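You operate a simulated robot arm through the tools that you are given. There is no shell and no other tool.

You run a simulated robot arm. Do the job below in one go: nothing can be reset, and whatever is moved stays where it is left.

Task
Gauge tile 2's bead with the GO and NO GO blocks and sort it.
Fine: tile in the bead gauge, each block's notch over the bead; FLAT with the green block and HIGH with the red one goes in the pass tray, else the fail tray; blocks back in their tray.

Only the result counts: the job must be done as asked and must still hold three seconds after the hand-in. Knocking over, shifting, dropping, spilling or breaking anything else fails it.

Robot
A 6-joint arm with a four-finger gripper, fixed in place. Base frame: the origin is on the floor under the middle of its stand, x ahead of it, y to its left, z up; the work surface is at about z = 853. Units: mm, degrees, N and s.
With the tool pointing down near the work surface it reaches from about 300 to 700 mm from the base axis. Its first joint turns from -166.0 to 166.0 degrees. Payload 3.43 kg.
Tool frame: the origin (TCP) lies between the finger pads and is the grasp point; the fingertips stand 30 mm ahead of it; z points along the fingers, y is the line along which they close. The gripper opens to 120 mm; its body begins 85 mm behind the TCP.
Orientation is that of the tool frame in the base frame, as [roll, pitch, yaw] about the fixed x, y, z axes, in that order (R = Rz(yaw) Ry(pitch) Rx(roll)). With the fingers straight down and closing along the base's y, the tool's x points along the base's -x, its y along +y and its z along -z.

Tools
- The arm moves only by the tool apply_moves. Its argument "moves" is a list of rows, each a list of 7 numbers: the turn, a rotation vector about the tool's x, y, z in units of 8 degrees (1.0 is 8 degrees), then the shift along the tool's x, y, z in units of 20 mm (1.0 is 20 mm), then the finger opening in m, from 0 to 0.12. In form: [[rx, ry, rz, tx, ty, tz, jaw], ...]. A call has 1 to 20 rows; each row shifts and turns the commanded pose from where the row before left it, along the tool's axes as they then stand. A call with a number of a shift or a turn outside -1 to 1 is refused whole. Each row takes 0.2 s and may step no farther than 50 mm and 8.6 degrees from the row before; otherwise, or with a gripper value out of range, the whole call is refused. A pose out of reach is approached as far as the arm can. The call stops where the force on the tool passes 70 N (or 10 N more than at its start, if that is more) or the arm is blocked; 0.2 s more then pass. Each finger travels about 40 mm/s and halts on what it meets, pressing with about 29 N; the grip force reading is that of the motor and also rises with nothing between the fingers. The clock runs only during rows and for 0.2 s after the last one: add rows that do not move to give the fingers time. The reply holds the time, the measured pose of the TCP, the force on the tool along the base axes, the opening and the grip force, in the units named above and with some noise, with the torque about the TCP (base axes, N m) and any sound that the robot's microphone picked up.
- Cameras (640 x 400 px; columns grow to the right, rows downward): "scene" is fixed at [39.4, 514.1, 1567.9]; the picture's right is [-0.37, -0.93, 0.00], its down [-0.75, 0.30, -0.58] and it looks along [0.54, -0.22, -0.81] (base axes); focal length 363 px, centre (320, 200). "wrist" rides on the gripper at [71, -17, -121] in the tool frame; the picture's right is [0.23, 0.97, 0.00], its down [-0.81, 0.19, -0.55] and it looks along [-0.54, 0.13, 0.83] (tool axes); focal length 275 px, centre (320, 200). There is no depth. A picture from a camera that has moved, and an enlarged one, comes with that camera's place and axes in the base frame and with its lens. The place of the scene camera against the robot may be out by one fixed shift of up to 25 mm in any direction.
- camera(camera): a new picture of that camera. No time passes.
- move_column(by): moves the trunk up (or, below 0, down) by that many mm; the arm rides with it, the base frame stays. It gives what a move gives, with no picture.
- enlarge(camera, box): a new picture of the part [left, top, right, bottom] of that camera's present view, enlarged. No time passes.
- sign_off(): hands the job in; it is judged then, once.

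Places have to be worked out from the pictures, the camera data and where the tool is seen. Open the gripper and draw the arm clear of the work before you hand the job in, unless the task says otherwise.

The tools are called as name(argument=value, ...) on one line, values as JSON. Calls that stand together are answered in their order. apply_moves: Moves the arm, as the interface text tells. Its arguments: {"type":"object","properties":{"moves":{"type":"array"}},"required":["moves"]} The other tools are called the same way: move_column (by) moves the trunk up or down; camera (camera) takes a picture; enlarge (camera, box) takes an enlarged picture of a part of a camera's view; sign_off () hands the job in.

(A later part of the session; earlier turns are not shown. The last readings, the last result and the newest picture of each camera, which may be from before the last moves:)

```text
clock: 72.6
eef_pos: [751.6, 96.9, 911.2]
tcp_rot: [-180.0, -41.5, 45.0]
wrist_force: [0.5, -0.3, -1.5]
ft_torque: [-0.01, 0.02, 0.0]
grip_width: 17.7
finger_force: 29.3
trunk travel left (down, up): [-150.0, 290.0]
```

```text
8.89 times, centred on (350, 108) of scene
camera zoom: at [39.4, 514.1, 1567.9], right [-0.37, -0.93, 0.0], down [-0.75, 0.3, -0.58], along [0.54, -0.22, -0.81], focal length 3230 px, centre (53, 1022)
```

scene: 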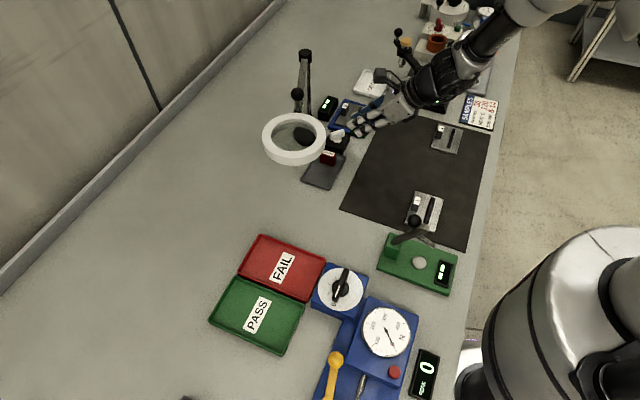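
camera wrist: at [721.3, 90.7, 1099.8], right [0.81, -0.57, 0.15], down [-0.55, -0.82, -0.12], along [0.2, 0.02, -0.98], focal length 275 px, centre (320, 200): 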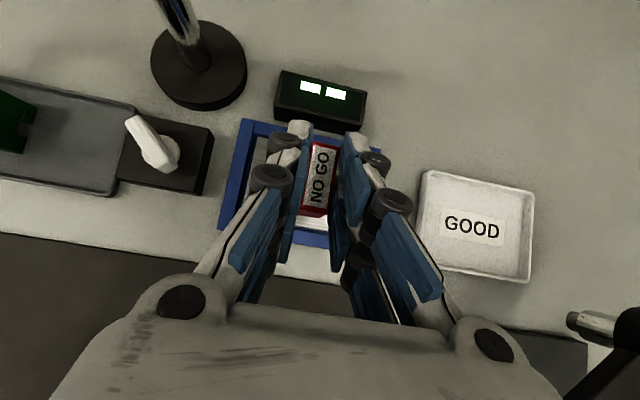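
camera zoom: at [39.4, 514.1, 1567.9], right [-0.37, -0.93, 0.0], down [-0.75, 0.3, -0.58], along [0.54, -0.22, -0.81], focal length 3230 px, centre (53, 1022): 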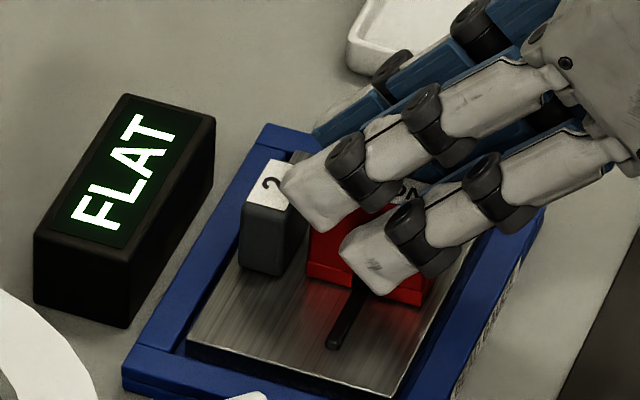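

FLAT with the NO GO block too. I'll seat it fully and release it briefly to confirm.

apply_moves(moves=[[0, 0, 0, -0.0265, 0, 0.03, 0.005], [0, 0, 0, 0, 0, 0, 0.005], [0, 0, 0, 0, 0, 0, 0.005]])

enlarge(camera="wrist", box=[220, 90, 400, 300])

```text
clock: 73.4
eef_pos: [752.2, 97.8, 910.4]
tcp_rot: [179.9, -41.5, 45.0]
wrist_force: [-0.1, 0.6, 0.7]
ft_torque: [-0.01, -0.01, 0.03]
grip_width: 17.6
finger_force: 29.2
trunk travel left (down, up): [-150.0, 290.0]
```

```text
1.90 times, centred on (310, 195) of wrist
camera zoom: at [721.1, 90.7, 1048.4], right [0.81, -0.57, 0.15], down [-0.55, -0.82, -0.12], along [0.2, 0.02, -0.98], focal length 524 px, centre (339, 210)
```

zoom: 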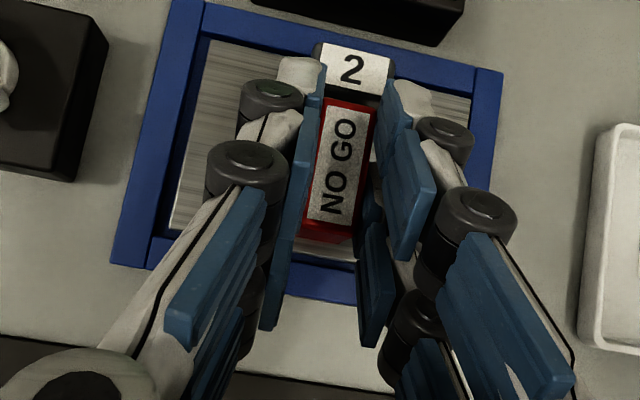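

apply_moves(moves=[[0, 0, 0, -0.0232, 0, 0.0262, 0.005], [0, 0, 0, 0, 0, 0, 0.005], [0, 0, 0, 0, 0, 0, 0.005]])

```text
clock: 74.2
eef_pos: [752.2, 98.8, 911.2]
tcp_rot: [180.0, -41.5, 45.0]
wrist_force: [0.1, 0.3, 0.7]
ft_torque: [0.02, -0.01, 0.0]
grip_width: 17.2
finger_force: 29.0
trunk travel left (down, up): [-150.0, 290.0]
```

Contact is only just starting. One more small step, then I'll open slightly.

apply_moves(moves=[[0, 0, 0, -0.0199, 0, 0.0225, 0.005], [0, 0, 0, 0, 0, 0, 0.005], [0, 0, 0, 0, 0, 0, 0.005]])

apply_moves(moves=[[0, 0, 0, 0, 0, 0, 0.028], [0, 0, 0, 0, 0, 0, 0.028], [0, 0, 0, 0, 0, 0, 0.028], [0, 0, 0, 0, 0, 0, 0.028], [0, 0, 0, 0, 0, 0, 0.028]])

enlarge(camera="scene", box=[320, 85, 380, 130])

enlarge(camera="wrist", box=[220, 90, 400, 300])

```text
clock: 75.0
eef_pos: [751.0, 98.1, 908.8]
tcp_rot: [-179.9, -41.5, 44.9]
wrist_force: [1.5, 0.2, 3.4]
ft_torque: [0.02, -0.07, 0.01]
grip_width: 17.7
finger_force: 29.1
trunk travel left (down, up): [-150.0, 290.0]
```

```text
clock: 76.2
eef_pos: [751.0, 98.3, 909.7]
tcp_rot: [179.9, -41.5, 44.9]
wrist_force: [0.8, 0.0, 0.5]
ft_torque: [0.0, 0.03, -0.01]
grip_width: 28.1
finger_force: 0.1
trunk travel left (down, up): [-150.0, 290.0]
```

```text
8.89 times, centred on (350, 108) of scene
camera zoom: at [39.4, 514.1, 1567.9], right [-0.37, -0.93, 0.0], down [-0.75, 0.3, -0.58], along [0.54, -0.22, -0.81], focal length 3230 px, centre (53, 1022)
```

zoom: 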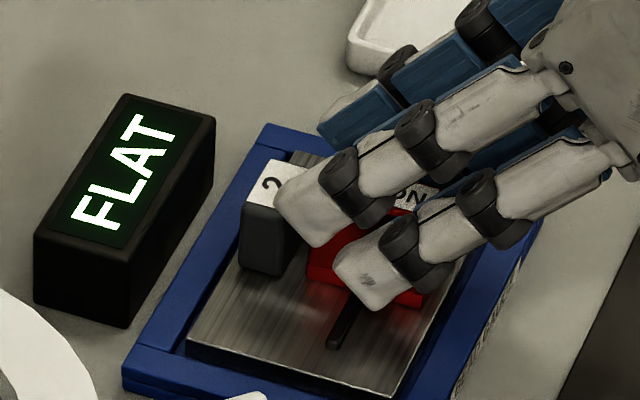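

```text
1.90 times, centred on (310, 195) of wrist
camera zoom: at [720.8, 90.2, 1047.8], right [0.81, -0.57, 0.15], down [-0.55, -0.82, -0.12], along [0.2, 0.02, -0.98], focal length 524 px, centre (339, 210)
```

zoom: 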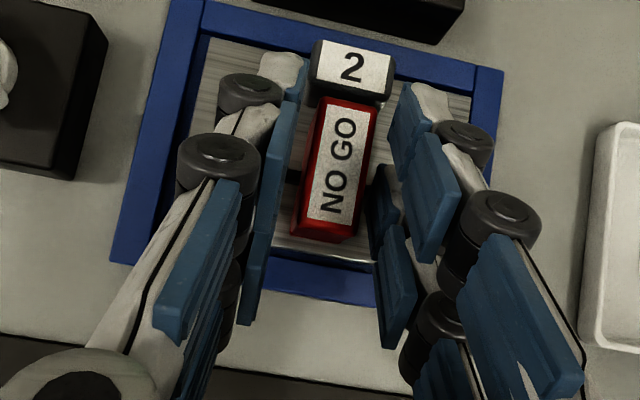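

NO GO reads FLAT at rest, so the bead is undersize and tile 2 belongs in the fail tray. I'll re-grip NO GO and take it back to its spot in the block tray.

apply_moves(moves=[[0, 0, 0, 0, 0, 0, 0.005], [0, 0, 0, 0, 0, 0, 0.005], [0, 0, 0, 0, 0, 0, 0.005], [0, 0, 0, 0, 0, 0, 0.005], [0, 0, 0, 0.2485, 0, -0.281, 0.005], [0, 0, 0, 0.497, 0, -0.562, 0.005], [0, 0, 0, 0.497, 0, -0.562, 0.005], [0, 0, 0, 0.497, 0, -0.562, 0.005], [0, 0, 0, -0.2175, -0.911, -0.192, 0.005], [0, 0, 0, -0.2175, -0.911, -0.192, 0.005], [0, 0, 0, -0.2175, -0.911, -0.192, 0.005], [0, 0, 0, -0.2175, -0.911, -0.192, 0.005], [0, 0, 0, -0.2175, -0.911, -0.192, 0.005], [0, 0, 0, -0.2175, -0.911, -0.192, 0.005], [0, 0, 0, 0, 0, 0, 0.005]])

camera(camera="wrist")

enlarge(camera="scene", box=[310, 70, 410, 150])

```text
clock: 79.4
eef_pos: [651.0, 152.9, 959.2]
tcp_rot: [-179.9, -41.4, 44.9]
wrist_force: [0.5, -0.6, -0.6]
ft_torque: [-0.02, 0.01, -0.01]
grip_width: 17.5
finger_force: 29.3
trunk travel left (down, up): [-150.0, 290.0]
```

```text
taken
camera wrist: at [620.0, 145.3, 1098.6], right [0.81, -0.57, 0.15], down [-0.55, -0.82, -0.12], along [0.2, 0.02, -0.98], focal length 275 px, centre (320, 200)
```

wrist: 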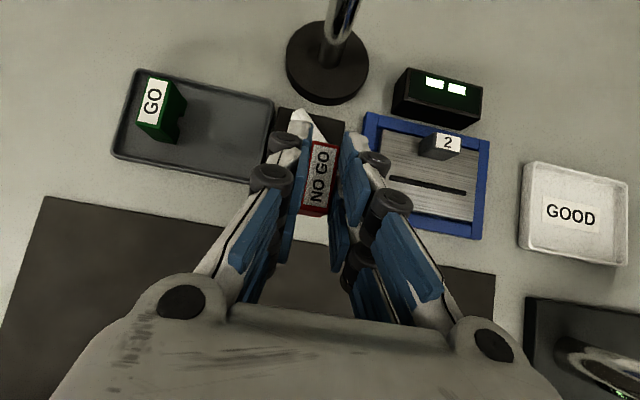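

```text
5.00 times, centred on (360, 110) of scene
camera zoom: at [39.4, 514.1, 1567.9], right [-0.37, -0.93, 0.0], down [-0.75, 0.3, -0.58], along [0.54, -0.22, -0.81], focal length 1817 px, centre (120, 650)
```

zoom: 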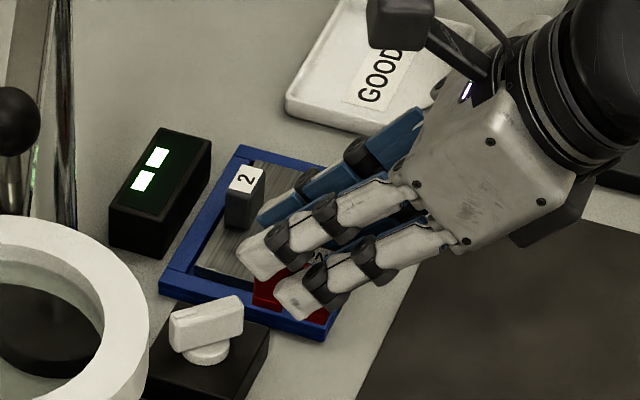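

The block is held well, and I'll move it over its tray spot.

apply_moves(moves=[[0, 0, 0, 0.323, -0.763, 0.285, 0.005], [0, 0, 0, 0.323, -0.763, 0.285, 0.005], [0, 0, 0, 0.323, -0.763, 0.285, 0.005], [0, 0, 0, 0.323, -0.763, 0.285, 0.005], [0, 0, 0, 0.323, -0.763, 0.285, 0.005], [0, 0, 0, 0, 0, 0, 0.005]])

camera(camera="wrist")

```text
clock: 80.8
eef_pos: [627.2, 235.7, 961.7]
tcp_rot: [-180.0, -41.5, 45.0]
wrist_force: [0.4, 0.4, -0.6]
ft_torque: [0.04, -0.02, -0.01]
grip_width: 17.5
finger_force: 28.8
trunk travel left (down, up): [-150.0, 290.0]
```

```text
taken
camera wrist: at [596.7, 228.0, 1098.9], right [0.81, -0.57, 0.15], down [-0.55, -0.82, -0.12], along [0.2, 0.02, -0.98], focal length 275 px, centre (320, 200)
```

wrist: 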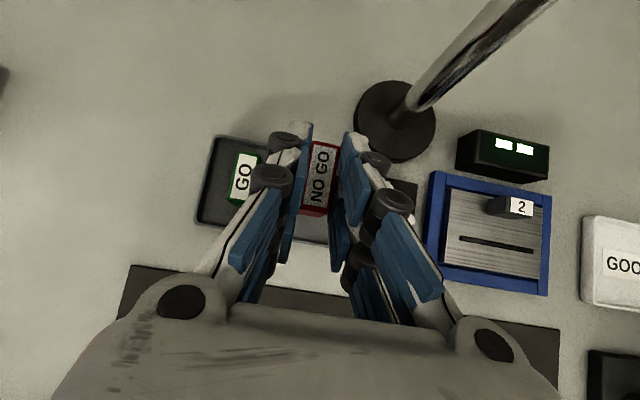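

Small correction (-0.2, +1.7), then a descent to z≈905.

apply_moves(moves=[[0, 0, 0, -0.454, -0.0168, 0.533, 0.005], [0, 0, 0, -0.454, -0.0168, 0.533, 0.005], [0, 0, 0, -0.454, -0.0168, 0.533, 0.005], [0, 0, 0, -0.454, -0.0168, 0.533, 0.005], [0, 0, 0, 0, 0, 0, 0.005]])

enlarge(camera="wrist", box=[200, 100, 420, 260])

```text
clock: 82.0
eef_pos: [626.5, 239.1, 904.2]
tcp_rot: [180.0, -41.5, 45.0]
wrist_force: [0.0, -0.3, 0.3]
ft_torque: [0.01, 0.01, -0.03]
grip_width: 17.4
finger_force: 28.1
trunk travel left (down, up): [-150.0, 290.0]
```

```text
2.50 times, centred on (310, 180) of wrist
camera zoom: at [597.0, 230.5, 1042.7], right [0.81, -0.57, 0.15], down [-0.55, -0.82, -0.12], along [0.2, 0.02, -0.98], focal length 688 px, centre (345, 250)
```

zoom: 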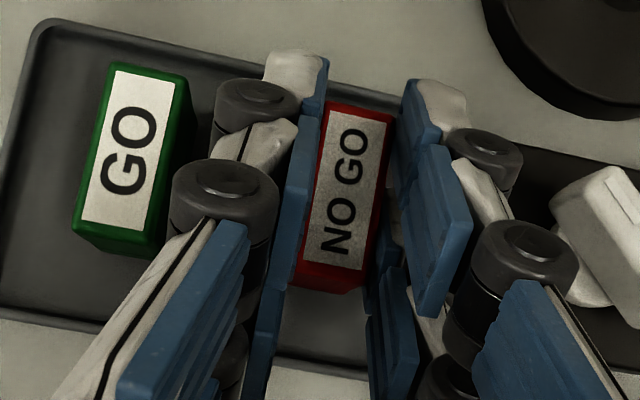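

It's over its spot. I'll lower to contact in small steps.

apply_moves(moves=[[0, 0, 0, -0.0497, 0, 0.0562, 0.005], [0, 0, 0, -0.0497, 0, 0.0562, 0.005], [0, 0, 0, -0.0331, 0, 0.0375, 0.005], [0, 0, 0, 0, 0, 0, 0.005]])

apply_moves(moves=[[0, 0, 0, -0.0265, 0, 0.03, 0.005], [0, 0, 0, 0, 0, 0, 0.005]])

```text
clock: 83.0
eef_pos: [627.3, 238.9, 900.0]
tcp_rot: [-179.9, -41.4, 45.0]
wrist_force: [0.8, 0.4, 0.0]
ft_torque: [0.01, 0.0, 0.0]
grip_width: 17.7
finger_force: 29.0
trunk travel left (down, up): [-150.0, 290.0]
```

```text
clock: 83.6
eef_pos: [626.7, 237.2, 900.9]
tcp_rot: [-180.0, -41.5, 45.0]
wrist_force: [-0.2, 1.0, -0.6]
ft_torque: [0.02, -0.01, -0.02]
grip_width: 17.6
finger_force: 28.8
trunk travel left (down, up): [-150.0, 290.0]
```

apply_moves(moves=[[0, 0, 0, -0.0232, 0, 0.0262, 0.005], [0, 0, 0, 0, 0, 0, 0.005], [0, 0, 0, 0, 0, 0, 0.005]])

enlarge(camera="wrist", box=[200, 100, 420, 260])

```text
clock: 84.4
eef_pos: [626.5, 237.2, 899.1]
tcp_rot: [179.9, -41.6, 45.0]
wrist_force: [1.5, 0.6, 3.8]
ft_torque: [-0.01, -0.01, 0.01]
grip_width: 17.6
finger_force: 28.9
trunk travel left (down, up): [-150.0, 290.0]
```

```text
2.50 times, centred on (310, 180) of wrist
camera zoom: at [595.7, 229.3, 1037.7], right [0.81, -0.57, 0.15], down [-0.55, -0.82, -0.12], along [0.2, 0.02, -0.98], focal length 688 px, centre (345, 250)
```

zoom: 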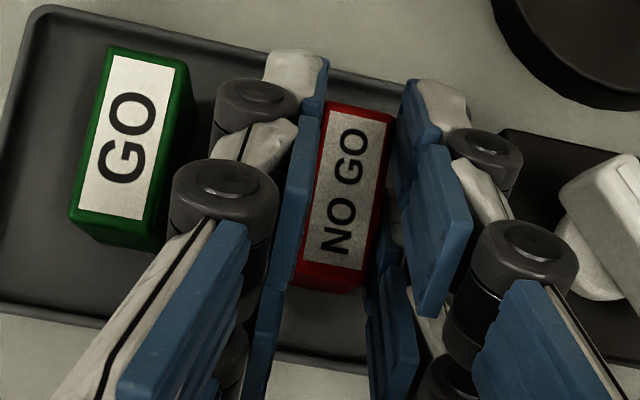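

Contact at about 4 N. I'll release NO GO and rise vertically.

apply_moves(moves=[[0, 0, 0, 0, 0, 0, 0.024], [0, 0, 0, 0, 0, 0, 0.03], [0, 0, 0, 0, 0, 0, 0.034], [0, 0, 0, 0, 0, 0, 0.034], [0, 0, 0, 0.33, 0, -0.375, 0.034], [0, 0, 0, 0.68, 0, -0.768, 0.034], [0, 0, 0, 0.68, 0, -0.768, 0.034], [0, 0, 0, 0.33, 0, -0.375, 0.034], [0, 0, 0, 0, 0, 0, 0.034]])

camera(camera="wrist")

enlarge(camera="scene", box=[280, 90, 390, 200])

```text
clock: 86.4
eef_pos: [626.8, 236.7, 959.9]
tcp_rot: [179.9, -41.6, 44.9]
wrist_force: [0.1, -0.3, -0.3]
ft_torque: [-0.02, 0.0, -0.01]
grip_width: 33.9
finger_force: 0.1
trunk travel left (down, up): [-150.0, 290.0]
```

```text
taken
camera wrist: at [596.6, 230.0, 1098.6], right [0.81, -0.57, 0.15], down [-0.55, -0.82, -0.12], along [0.2, 0.02, -0.98], focal length 275 px, centre (320, 200)
```

wrist: 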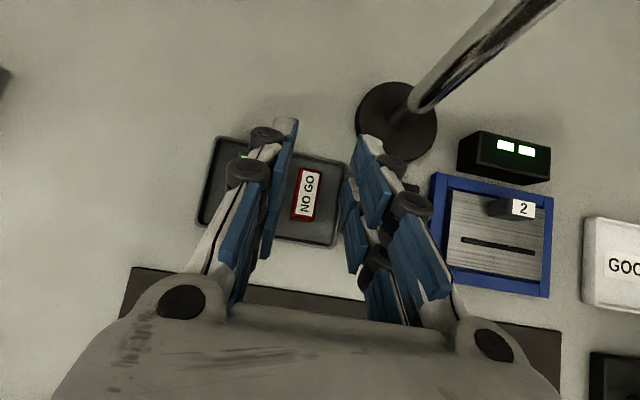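

```text
3.64 times, centred on (335, 145) of scene
camera zoom: at [39.4, 514.1, 1567.9], right [-0.37, -0.93, 0.0], down [-0.75, 0.3, -0.58], along [0.54, -0.22, -0.81], focal length 1321 px, centre (266, 400)
```

zoom: 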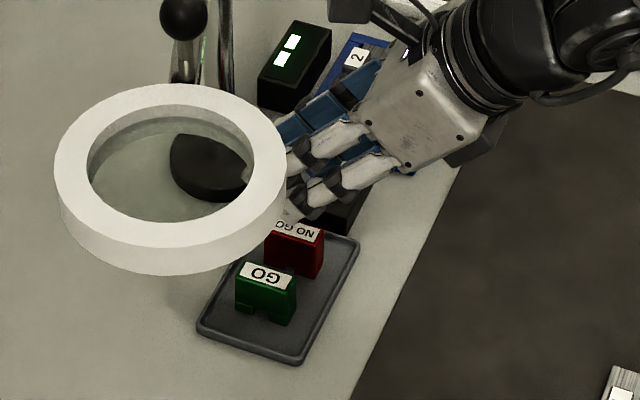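

Both blocks are back in their tray. Now I'll return to hover above the tile's knob in the gauge.

apply_moves(moves=[[0, 0, 0, -0.317, 0.774, -0.334, 0.04], [0, 0, 0, -0.317, 0.774, -0.334, 0.05], [0, 0, 0, -0.317, 0.774, -0.334, 0.06], [0, 0, 0, -0.317, 0.774, -0.334, 0.06], [0, 0, 0, -0.317, 0.774, -0.334, 0.06], [0, 0, 0, 0.401, 0.778, 0.355, 0.06], [0, 0, 0, 0.401, 0.778, 0.355, 0.06], [0, 0, 0, 0.401, 0.778, 0.355, 0.06], [0, 0, 0, 0.401, 0.778, 0.355, 0.06], [0, 0, 0, 0.401, 0.778, 0.355, 0.06], [0, 0, 0, 0.401, 0.778, 0.355, 0.06], [0, 0, 0, 0.401, 0.778, 0.355, 0.06], [0, 0, 0, 0, 0, 0, 0.06]])

camera(camera="wrist")

enlarge(camera="wrist", box=[210, 100, 410, 260])

camera(camera="scene")

```text
clock: 89.2
eef_pos: [781.4, 126.5, 965.7]
tcp_rot: [-180.0, -41.5, 45.0]
wrist_force: [-0.1, 0.0, 0.5]
ft_torque: [0.03, 0.0, -0.01]
grip_width: 60.1
finger_force: 0.2
trunk travel left (down, up): [-150.0, 290.0]
```

```text
taken
camera wrist: at [749.7, 119.2, 1103.6], right [0.81, -0.57, 0.15], down [-0.55, -0.82, -0.12], along [0.2, 0.02, -0.98], focal length 275 px, centre (320, 200)
```

wrist: 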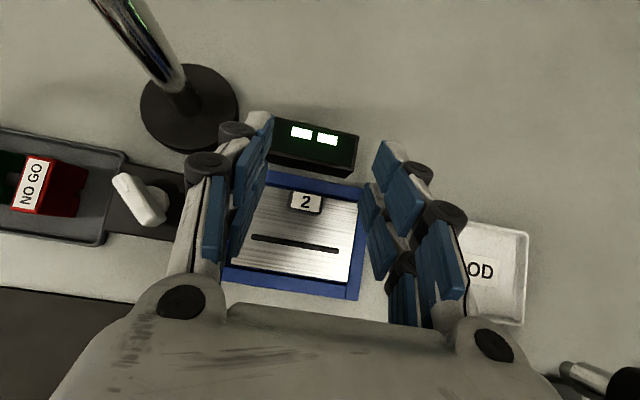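

```text
2.50 times, centred on (310, 180) of wrist
camera zoom: at [749.7, 119.2, 1103.6], right [0.81, -0.57, 0.15], down [-0.55, -0.82, -0.12], along [0.2, 0.02, -0.98], focal length 688 px, centre (345, 250)
```

zoom: 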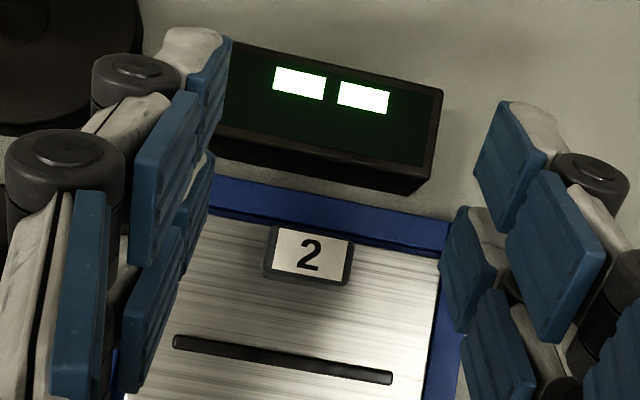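

```text
taken
```

scene: 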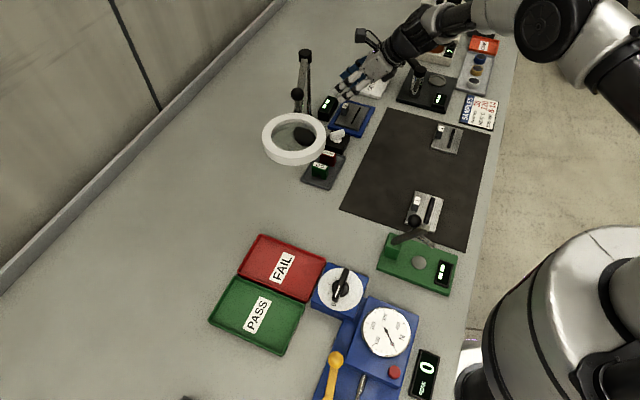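

The knob is again in the right place relative to the TCP (e1≈1.6, y≈0.3). I'll descend to grasp height.

apply_moves(moves=[[0, 0, 0, -0.494, 0.004, 0.551, 0.06], [0, 0, 0, -0.494, 0.004, 0.551, 0.06], [0, 0, 0, -0.494, 0.004, 0.551, 0.06], [0, 0, 0, 0, 0, 0, 0.06]])

enlarge(camera="wrist", box=[210, 100, 410, 260])

```text
clock: 90.2
eef_pos: [780.0, 124.3, 919.4]
tcp_rot: [-180.0, -41.5, 45.1]
wrist_force: [0.5, -0.7, 0.3]
ft_torque: [-0.02, -0.04, -0.01]
grip_width: 60.2
finger_force: 0.0
trunk travel left (down, up): [-150.0, 290.0]
```

```text
2.50 times, centred on (310, 180) of wrist
camera zoom: at [749.5, 116.8, 1057.5], right [0.81, -0.57, 0.15], down [-0.55, -0.82, -0.12], along [0.2, 0.02, -0.98], focal length 688 px, centre (345, 250)
```

zoom: 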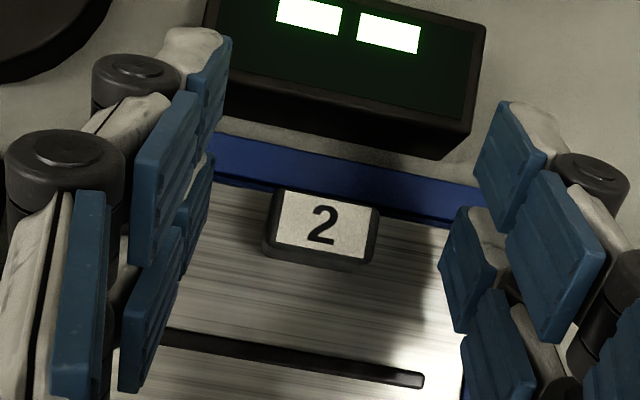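

apply_moves(moves=[[0, 0, 0, -0.193, -0.025, 0.267, 0.06], [0, 0, 0, -0.193, -0.025, 0.267, 0.06], [0, 0, 0, 0, 0, 0, 0.06]])

enlarge(camera="wrist", box=[210, 100, 410, 260])

enlarge(camera="scene", box=[320, 80, 390, 140])

```text
clock: 91.0
eef_pos: [780.7, 126.9, 906.5]
tcp_rot: [179.9, -41.5, 44.9]
wrist_force: [0.3, 0.6, 0.1]
ft_torque: [-0.03, 0.04, 0.02]
grip_width: 59.9
finger_force: 0.1
trunk travel left (down, up): [-150.0, 290.0]
```

```text
2.50 times, centred on (310, 180) of wrist
camera zoom: at [749.5, 118.5, 1044.3], right [0.81, -0.57, 0.15], down [-0.55, -0.82, -0.12], along [0.2, 0.02, -0.98], focal length 688 px, centre (345, 250)
```

zoom: 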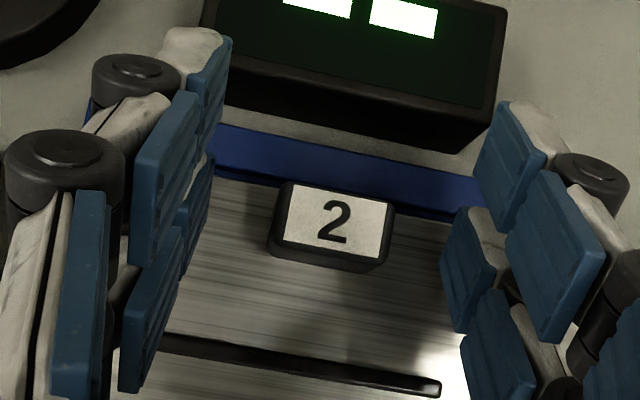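

```text
6.67 times, centred on (355, 110) of scene
camera zoom: at [39.4, 514.1, 1567.9], right [-0.37, -0.93, 0.0], down [-0.75, 0.3, -0.58], along [0.54, -0.22, -0.81], focal length 2422 px, centre (87, 800)
```

zoom: 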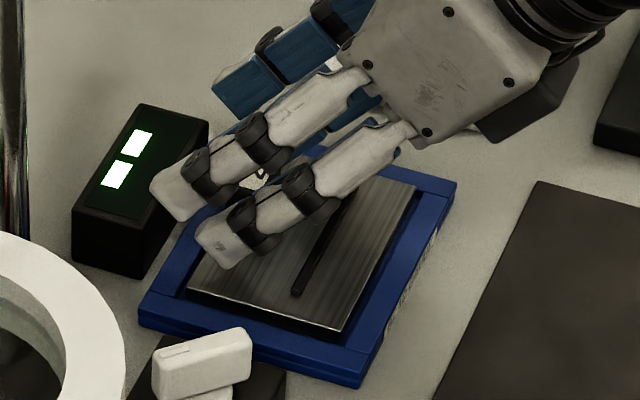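

This matches the original grasp view. I'll close on the knob and lift gently.

apply_moves(moves=[[0, 0, 0, 0, 0, 0, 0.01], [0, 0, 0, 0, 0, 0, 0.01], [0, 0, 0, 0, 0, 0, 0.01], [0, 0, 0, 0, 0, 0, 0.01], [0, 0, 0, 0, 0, 0, 0.01], [0, 0, 0, 0, 0, 0, 0.01], [0, 0, 0, 0.0994, 0, -0.1124, 0.01], [0, 0, 0, 0.1657, 0, -0.187, 0.01], [0, 0, 0, 0.1657, 0, -0.187, 0.01], [0, 0, 0, 0.1657, 0, -0.187, 0.01], [0, 0, 0, 0, 0, 0, 0.01]])

enlarge(camera="wrist", box=[210, 100, 410, 260])

enlarge(camera="scene", box=[320, 80, 390, 140])

```text
clock: 93.4
eef_pos: [777.8, 129.3, 924.5]
tcp_rot: [179.9, -41.5, 45.0]
wrist_force: [0.2, 1.1, -3.0]
ft_torque: [0.04, -0.01, 0.0]
grip_width: 27.5
finger_force: 29.5
trunk travel left (down, up): [-150.0, 290.0]
```

```text
2.50 times, centred on (310, 180) of wrist
camera zoom: at [748.4, 119.6, 1062.1], right [0.81, -0.57, 0.15], down [-0.55, -0.82, -0.12], along [0.19, 0.02, -0.98], focal length 688 px, centre (345, 250)
```

zoom: 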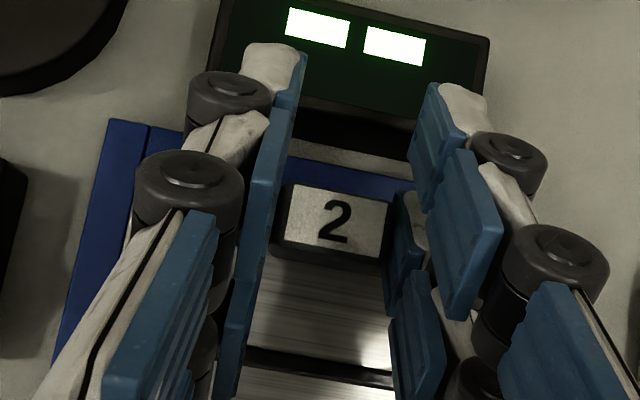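

```text
6.67 times, centred on (355, 110) of scene
camera zoom: at [39.4, 514.1, 1567.9], right [-0.37, -0.93, 0.0], down [-0.75, 0.3, -0.58], along [0.54, -0.22, -0.81], focal length 2422 px, centre (87, 800)
```

zoom: 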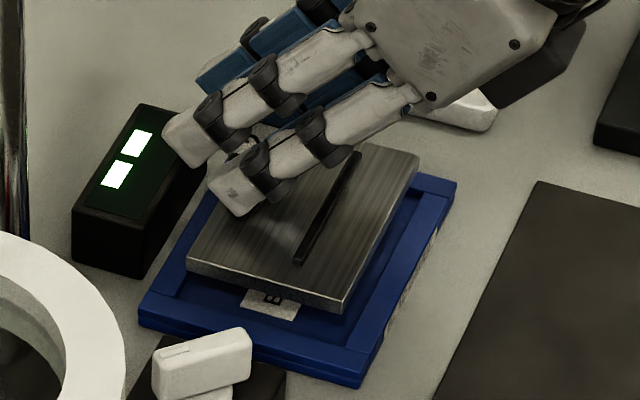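

The tile is lifted. I'll raise it further and retract to an open area over the mat, ready to turn it 90° so its long side matches the fail tray.

apply_moves(moves=[[0, 0, 0, 0.6626, 0, -0.749, 0.01], [0, 0, 0, 0.6626, 0, -0.749, 0.01], [0, 0, 0, 0.6626, 0, -0.749, 0.01], [0, 0, 0, -0.61, -0.774, -0.628, 0.01], [0, 0, 0, -0.61, -0.774, -0.628, 0.01], [0, 0, 0, -0.61, -0.774, -0.628, 0.01], [0, 0, 0, -0.61, -0.774, -0.628, 0.01], [0, 0, 0, -0.61, -0.774, -0.628, 0.01], [0, 0, 0, -0.61, -0.774, -0.628, 0.01], [0, 0, 0, -0.61, -0.774, -0.628, 0.01], [0, 0, 0, -0.61, -0.774, -0.628, 0.01], [0, 0, 0, -0.61, -0.774, -0.628, 0.01], [0, 0, 0, -0.61, -0.774, -0.628, 0.01], [0, 0, 0, -0.61, -0.774, -0.628, 0.01], [0, 0, 0, -0.61, -0.774, -0.628, 0.01], [0, 0, 0, 0, 0, 0, 0.01]])

camera(camera="wrist")

camera(camera="scene")

```text
clock: 96.8
eef_pos: [500.8, 109.2, 1000.1]
tcp_rot: [180.0, -41.6, 45.0]
wrist_force: [-0.1, 1.0, -3.5]
ft_torque: [0.05, -0.03, 0.0]
grip_width: 27.4
finger_force: 29.5
trunk travel left (down, up): [-150.0, 290.0]
```

```text
taken
camera wrist: at [469.9, 102.1, 1138.5], right [0.81, -0.57, 0.15], down [-0.55, -0.82, -0.12], along [0.2, 0.02, -0.98], focal length 275 px, centre (320, 200)
```

wrist: 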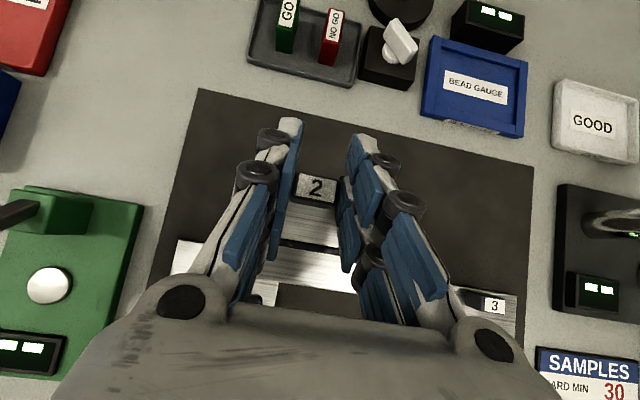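

```text
taken
```

scene: 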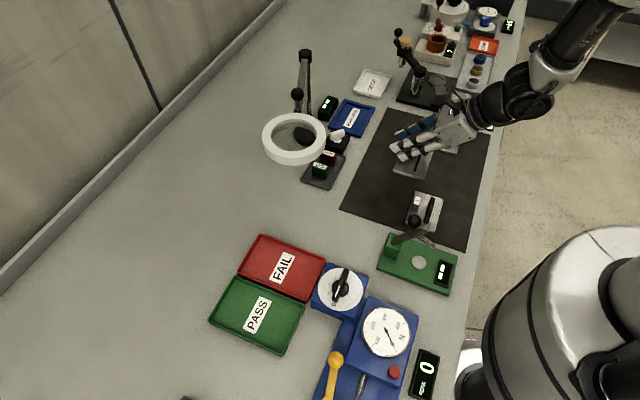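

The tile is held stably. I'll rotate -90° about the vertical in two stages, checking reach as I go.

apply_moves(moves=[[-0.621, 0, 0.702, 0, 0, 0, 0.01], [-0.621, 0, 0.702, 0, 0, 0, 0.01], [-0.621, 0, 0.702, 0, 0, 0, 0.01], [-0.621, 0, 0.702, 0, 0, 0, 0.01], [-0.621, 0, 0.702, 0, 0, 0, 0.01], [-0.621, 0, 0.702, 0, 0, 0, 0.01], [0, 0, 0, 0, 0, 0, 0.01]])

camera(camera="scene")

```text
clock: 98.4
eef_pos: [532.6, 8.6, 1037.1]
tcp_rot: [-175.0, -39.9, 0.1]
wrist_force: [0.5, -0.5, -2.0]
ft_torque: [-0.01, -0.03, -0.01]
grip_width: 27.6
finger_force: 29.1
out of reach, approached as far as the arm can: row 4, 5, 6
trunk travel left (down, up): [-150.0, 290.0]
```

```text
taken
```

scene: 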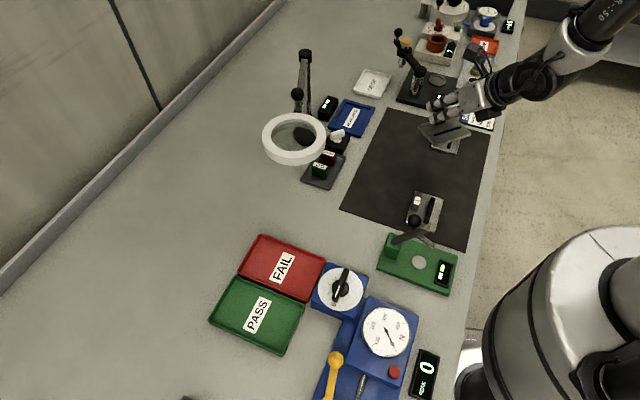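

The arm hit a wrist joint limit turning this way, and the TCP drifted to (532, 9). I'll undo this rotation and go the other way round, +270°.

apply_moves(moves=[[0.621, 0, -0.702, 0, 0, 0, 0.01], [0.621, 0, -0.702, 0, 0, 0, 0.01], [0.621, 0, -0.702, 0, 0, 0, 0.01], [0, 0, 0, 0, 0, 0, 0.01]])

camera(camera="wrist")

```text
clock: 99.4
eef_pos: [533.4, 9.3, 1037.3]
tcp_rot: [-176.9, -41.5, 22.4]
wrist_force: [0.6, 0.9, -2.5]
ft_torque: [0.02, -0.06, 0.01]
grip_width: 27.7
finger_force: 29.5
trunk travel left (down, up): [-150.0, 290.0]
```

```text
taken
camera wrist: at [504.9, 8.0, 1175.4], right [0.56, -0.82, 0.11], down [-0.81, -0.57, -0.13], along [0.17, -0.02, -0.99], focal length 275 px, centre (320, 200)
```

wrist: 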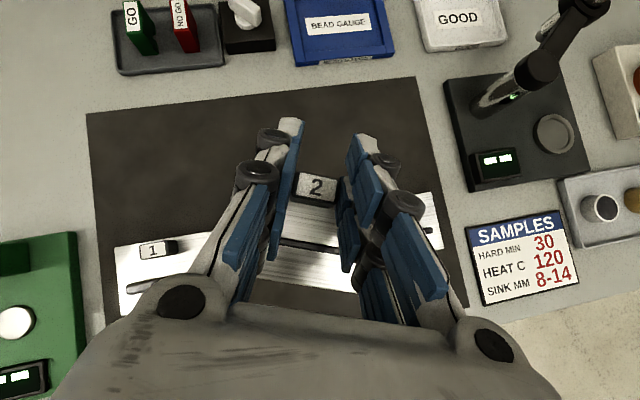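

The commanded pose follows the real one, so I'm at yaw 22.4° with a 3° roll. I'll fix the roll, move inward to about (423, -16), and start the long rotation counter-clockwise.

apply_moves(moves=[[-0.3875, 0, 0, 0, 0, 0, 0.01], [0, 0, 0, -0.747, -0.188, -0.834, 0.01], [0, 0, 0, -0.747, -0.188, -0.834, 0.01], [0, 0, 0, -0.747, -0.188, -0.834, 0.01], [0, 0, 0, -0.747, -0.188, -0.834, 0.01], [0, 0, 0, -0.747, -0.188, -0.834, 0.01], [0.621, 0, -0.702, 0, 0, 0, 0.01], [0.621, 0, -0.702, 0, 0, 0, 0.01], [0.621, 0, -0.702, 0, 0, 0, 0.01], [0.621, 0, -0.702, 0, 0, 0, 0.01], [0.621, 0, -0.702, 0, 0, 0, 0.01], [0.621, 0, -0.702, 0, 0, 0, 0.01], [0, 0, 0, 0, 0, 0, 0.01]])

camera(camera="scene")

camera(camera="wrist")

```text
clock: 102.2
eef_pos: [436.4, -18.3, 1050.6]
tcp_rot: [-179.8, -41.4, 67.4]
wrist_force: [-0.6, -0.5, -2.8]
ft_torque: [0.05, -0.05, -0.03]
grip_width: 27.1
finger_force: 28.9
out of reach, approached as far as the arm can: row 6
trunk travel left (down, up): [-150.0, 290.0]
```

```text
taken
```

scene: 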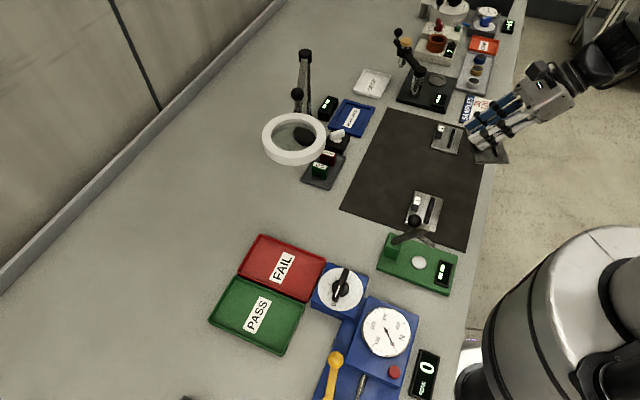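

```text
taken
camera wrist: at [410.5, -37.6, 1188.9], right [0.97, -0.21, 0.15], down [-0.2, -0.97, -0.12], along [0.17, 0.09, -0.98], focal length 275 px, centre (320, 200)
```

wrist: 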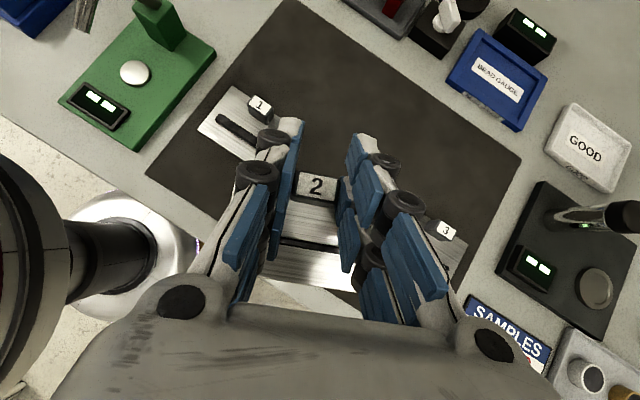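

Rotation works in this direction (yaw 67°). I'll continue counter-clockwise.

apply_moves(moves=[[0.621, 0, -0.702, 0, 0, 0, 0.01], [0.621, 0, -0.702, 0, 0, 0, 0.01], [0.621, 0, -0.702, 0, 0, 0, 0.01], [0.621, 0, -0.702, 0, 0, 0, 0.01], [0.621, 0, -0.702, 0, 0, 0, 0.01], [0.621, 0, -0.702, 0, 0, 0, 0.01], [0.621, 0, -0.702, 0, 0, 0, 0.01], [0.621, 0, -0.702, 0, 0, 0, 0.01], [0.621, 0, -0.702, 0, 0, 0, 0.01], [0, 0, 0, 0, 0, 0, 0.01]])

camera(camera="scene")

```text
clock: 104.4
eef_pos: [435.3, -19.3, 1050.7]
tcp_rot: [-179.9, -41.5, 134.9]
wrist_force: [-1.1, 0.5, -3.2]
ft_torque: [0.03, 0.04, -0.02]
grip_width: 27.6
finger_force: 29.3
trunk travel left (down, up): [-150.0, 290.0]
```

```text
taken
```

scene: 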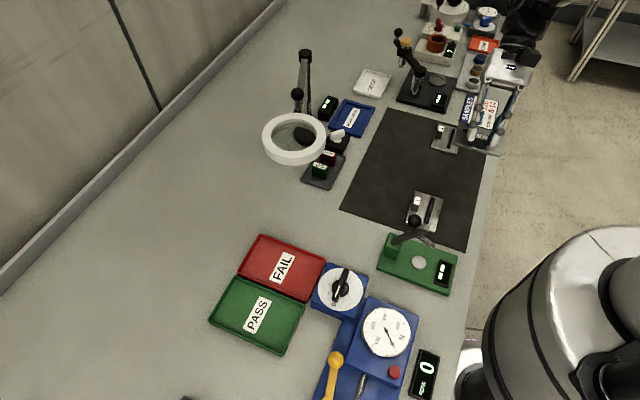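

Yaw is at 135°. I'll keep going toward 225°.

apply_moves(moves=[[0.621, 0, -0.702, 0, 0, 0, 0.01], [0.621, 0, -0.702, 0, 0, 0, 0.01], [0.621, 0, -0.702, 0, 0, 0, 0.01], [0.621, 0, -0.702, 0, 0, 0, 0.01], [0.621, 0, -0.702, 0, 0, 0, 0.01], [0.621, 0, -0.702, 0, 0, 0, 0.01], [0.621, 0, -0.702, 0, 0, 0, 0.01], [0.621, 0, -0.702, 0, 0, 0, 0.01], [0.621, 0, -0.702, 0, 0, 0, 0.01], [0.621, 0, -0.702, 0, 0, 0, 0.01], [0.621, 0, -0.702, 0, 0, 0, 0.01], [0.621, 0, -0.702, 0, 0, 0, 0.01], [0, 0, 0, 0, 0, 0, 0.01]])

camera(camera="scene")

```text
clock: 107.2
eef_pos: [434.8, -19.5, 1051.1]
tcp_rot: [-179.9, -41.5, -135.0]
wrist_force: [0.7, 0.5, -2.3]
ft_torque: [-0.02, -0.01, 0.02]
grip_width: 27.6
finger_force: 29.0
trunk travel left (down, up): [-150.0, 290.0]
```

```text
taken
```

scene: 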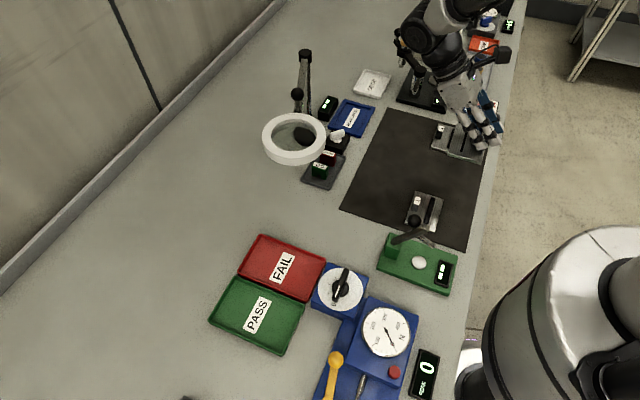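

Yaw is at 225°. I'll do the last 90° to reach 315° (-45°).

apply_moves(moves=[[0.621, 0, -0.702, 0, 0, 0, 0.01], [0.621, 0, -0.702, 0, 0, 0, 0.01], [0.621, 0, -0.702, 0, 0, 0, 0.01], [0.621, 0, -0.702, 0, 0, 0, 0.01], [0.621, 0, -0.702, 0, 0, 0, 0.01], [0.621, 0, -0.702, 0, 0, 0, 0.01], [0, 0, 0, 0, 0, 0, 0.01]])

camera(camera="scene")

```text
clock: 108.8
eef_pos: [433.8, -18.9, 1050.6]
tcp_rot: [179.9, -41.5, -89.8]
wrist_force: [0.1, -0.5, -2.4]
ft_torque: [-0.05, 0.03, -0.01]
grip_width: 27.6
finger_force: 28.9
trunk travel left (down, up): [-150.0, 290.0]
```

```text
taken
```

scene: 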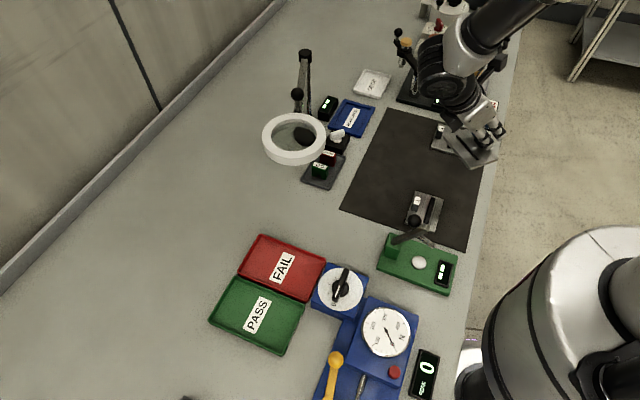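

Yaw is at 270° without trouble. I'll do the final 45° here.

apply_moves(moves=[[0.621, 0, -0.702, 0, 0, 0, 0.01], [0.621, 0, -0.702, 0, 0, 0, 0.01], [0.621, 0, -0.702, 0, 0, 0, 0.01], [0.621, 0, -0.702, 0, 0, 0, 0.01], [0.621, 0, -0.702, 0, 0, 0, 0.01], [0.621, 0, -0.702, 0, 0, 0, 0.01], [0, 0, 0, 0, 0, 0, 0.01]])

camera(camera="scene")

camera(camera="wrist")

```text
clock: 110.4
eef_pos: [435.3, -19.8, 1050.6]
tcp_rot: [179.8, -41.4, -45.1]
wrist_force: [0.6, 0.0, -3.4]
ft_torque: [0.04, 0.0, 0.05]
grip_width: 27.8
finger_force: 28.7
trunk travel left (down, up): [-150.0, 290.0]
```

```text
taken
```

scene: 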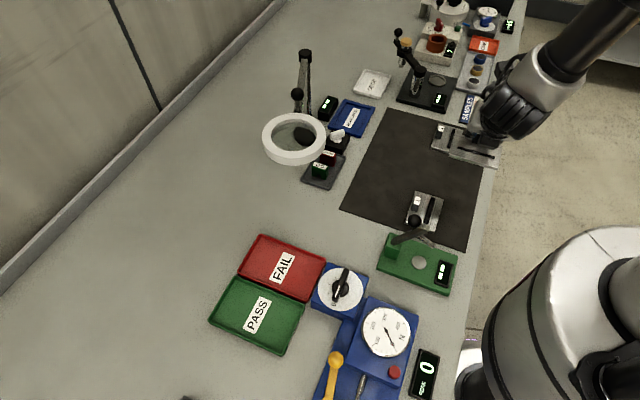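

```text
taken
camera wrist: at [429.9, 9.9, 1188.5], right [-0.57, -0.81, 0.15], down [-0.82, 0.55, -0.12], along [0.01, -0.2, -0.98], focal length 275 px, centre (320, 200)
```

wrist: 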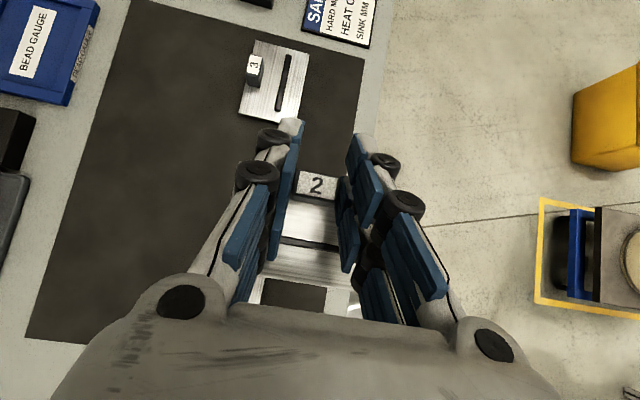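

Yaw is now -45° and the tile is turned so its long side will run along the fail tray. I'll raise to z≈1110 and travel toward the trays, staying well clear of the green tester's lever (about (324, 199, 1006)) and the lamp ring.

apply_moves(moves=[[0, 0, 0, 0.652, 0, -0.737, 0.01], [0, 0, 0, 0.652, 0, -0.737, 0.01], [0, 0, 0, 0.652, 0, -0.737, 0.01], [0, 0, 0, -0.7, -0.408, -0.619, 0.01], [0, 0, 0, -0.7, -0.408, -0.619, 0.01], [0, 0, 0, -0.7, -0.408, -0.619, 0.01], [0, 0, 0, -0.7, -0.408, -0.619, 0.01], [0, 0, 0, -0.7, -0.408, -0.619, 0.01], [0, 0, 0, 0, 0, 0, 0.01]])

camera(camera="scene")

camera(camera="wrist")

```text
clock: 112.4
eef_pos: [399.7, 76.0, 1107.8]
tcp_rot: [179.8, -41.6, -45.0]
wrist_force: [-0.3, -0.3, -2.7]
ft_torque: [-0.05, -0.01, 0.0]
grip_width: 27.8
finger_force: 29.1
trunk travel left (down, up): [-150.0, 290.0]
```

```text
taken
```

scene: 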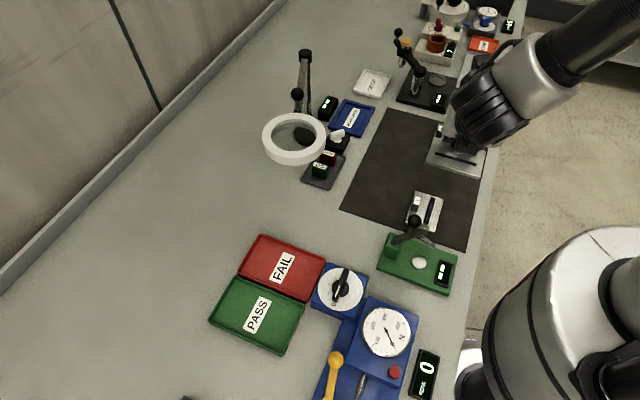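

```text
taken
camera wrist: at [392.9, 106.1, 1245.8], right [-0.57, -0.81, 0.15], down [-0.82, 0.55, -0.12], along [0.01, -0.2, -0.98], focal length 275 px, centre (320, 200)
```

wrist: 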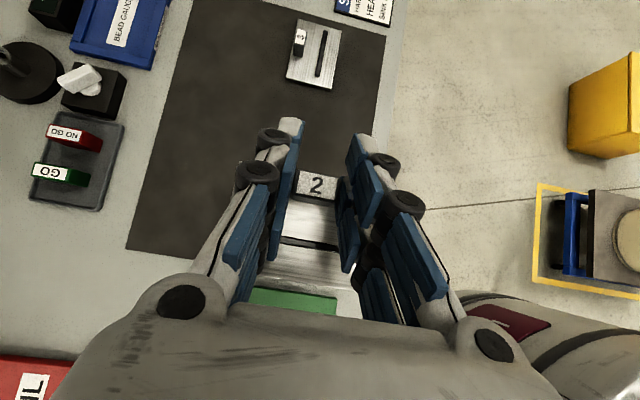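

On track. I'll continue past the lever toward the fail tray at the same height.

apply_moves(moves=[[0, 0, 0, -0.64, -0.648, -0.566, 0.01], [0, 0, 0, -0.64, -0.648, -0.566, 0.01], [0, 0, 0, -0.64, -0.648, -0.566, 0.01], [0, 0, 0, -0.64, -0.648, -0.566, 0.01], [0, 0, 0, -0.64, -0.648, -0.566, 0.01], [0, 0, 0, -0.64, -0.648, -0.566, 0.01], [0, 0, 0, 0, 0, 0, 0.01]])

camera(camera="scene")

camera(camera="wrist")

```text
clock: 114.0
eef_pos: [380.8, 203.7, 1108.9]
tcp_rot: [179.9, -41.5, -45.0]
wrist_force: [-0.8, 0.4, -1.4]
ft_torque: [-0.06, -0.02, 0.0]
grip_width: 27.6
finger_force: 28.8
trunk travel left (down, up): [-150.0, 290.0]
```

```text
taken
```

scene: 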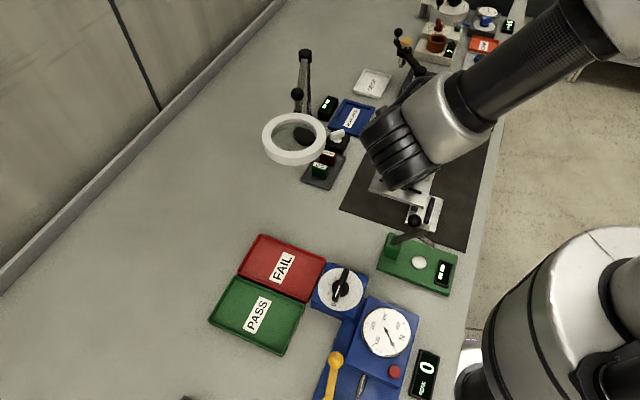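

```text
taken
camera wrist: at [374.6, 232.9, 1246.0], right [-0.57, -0.81, 0.15], down [-0.82, 0.55, -0.12], along [0.01, -0.2, -0.98], focal length 275 px, centre (320, 200)
```

wrist: 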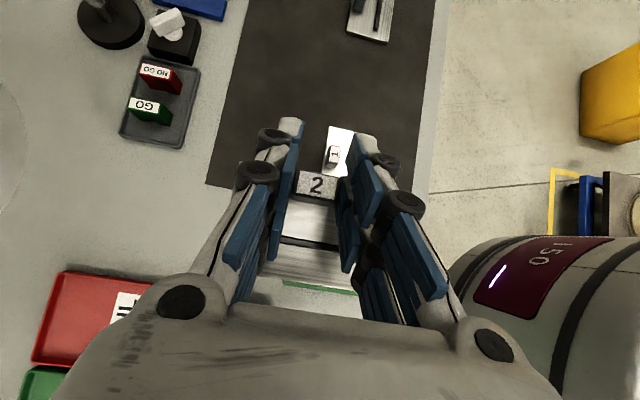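

The lamp ring's edge is just visible at the left of the wrist view, so I'll zoom on it to refine its position before passing.

enlarge(camera="wrist", box=[0, 40, 100, 240])

enlarge(camera="scene", box=[250, 80, 450, 220])

```text
2.00 times, centred on (50, 140) of wrist
camera zoom: at [374.6, 232.9, 1246.0], right [-0.57, -0.81, 0.15], down [-0.82, 0.55, -0.12], along [0.01, -0.2, -0.98], focal length 551 px, centre (860, 320)
```

zoom: 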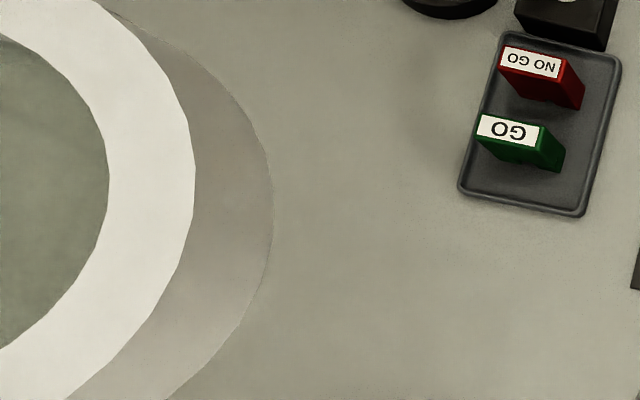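

```text
2.86 times, centred on (350, 150) of scene
camera zoom: at [39.4, 514.1, 1567.9], right [-0.37, -0.93, 0.0], down [-0.75, 0.3, -0.58], along [0.54, -0.22, -0.81], focal length 1038 px, centre (234, 343)
```

zoom: 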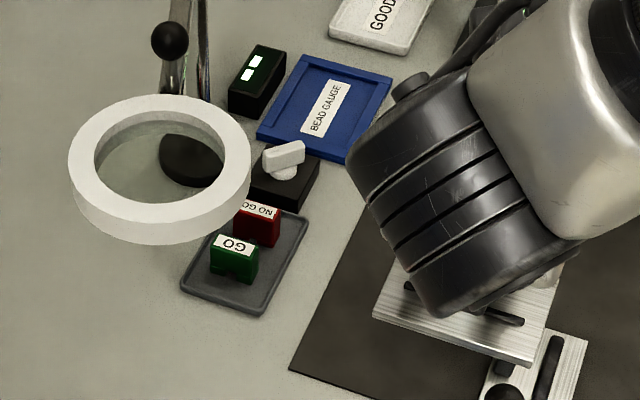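

The ring is at about (509, 362), radius about 55, top z≈1108, which agrees with my estimate. I'll continue along x≈365–380 to stay 40 mm or more clear of it.

apply_moves(moves=[[0, 0, 0, -0.638, -0.656, -0.565, 0.01], [0, 0, 0, -0.638, -0.656, -0.565, 0.01], [0, 0, 0, -0.638, -0.656, -0.565, 0.01], [0, 0, 0, -0.638, -0.656, -0.565, 0.01], [0, 0, 0, -0.638, -0.656, -0.565, 0.01], [0, 0, 0, -0.638, -0.656, -0.565, 0.01], [0, 0, 0, 0, 0, 0, 0.01]])

camera(camera="scene")

camera(camera="wrist")

```text
clock: 115.6
eef_pos: [363.4, 329.0, 1109.6]
tcp_rot: [179.8, -41.5, -45.0]
wrist_force: [-0.1, 0.0, -3.6]
ft_torque: [-0.08, -0.05, -0.05]
grip_width: 27.8
finger_force: 28.6
trunk travel left (down, up): [-150.0, 290.0]
```

```text
taken
```

scene: 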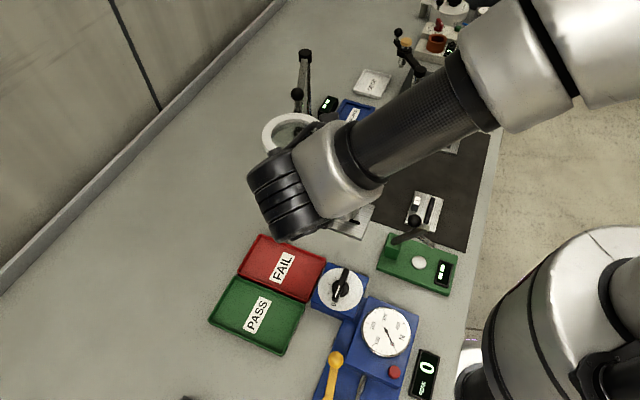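

```text
taken
camera wrist: at [357.8, 358.9, 1246.8], right [-0.57, -0.81, 0.15], down [-0.82, 0.55, -0.12], along [0.01, -0.2, -0.98], focal length 275 px, centre (320, 200)
```

wrist: 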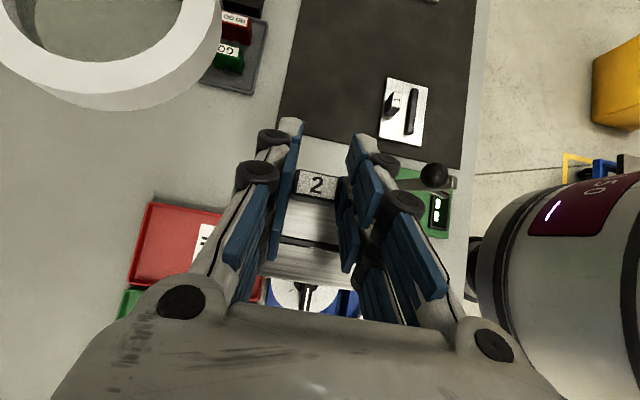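

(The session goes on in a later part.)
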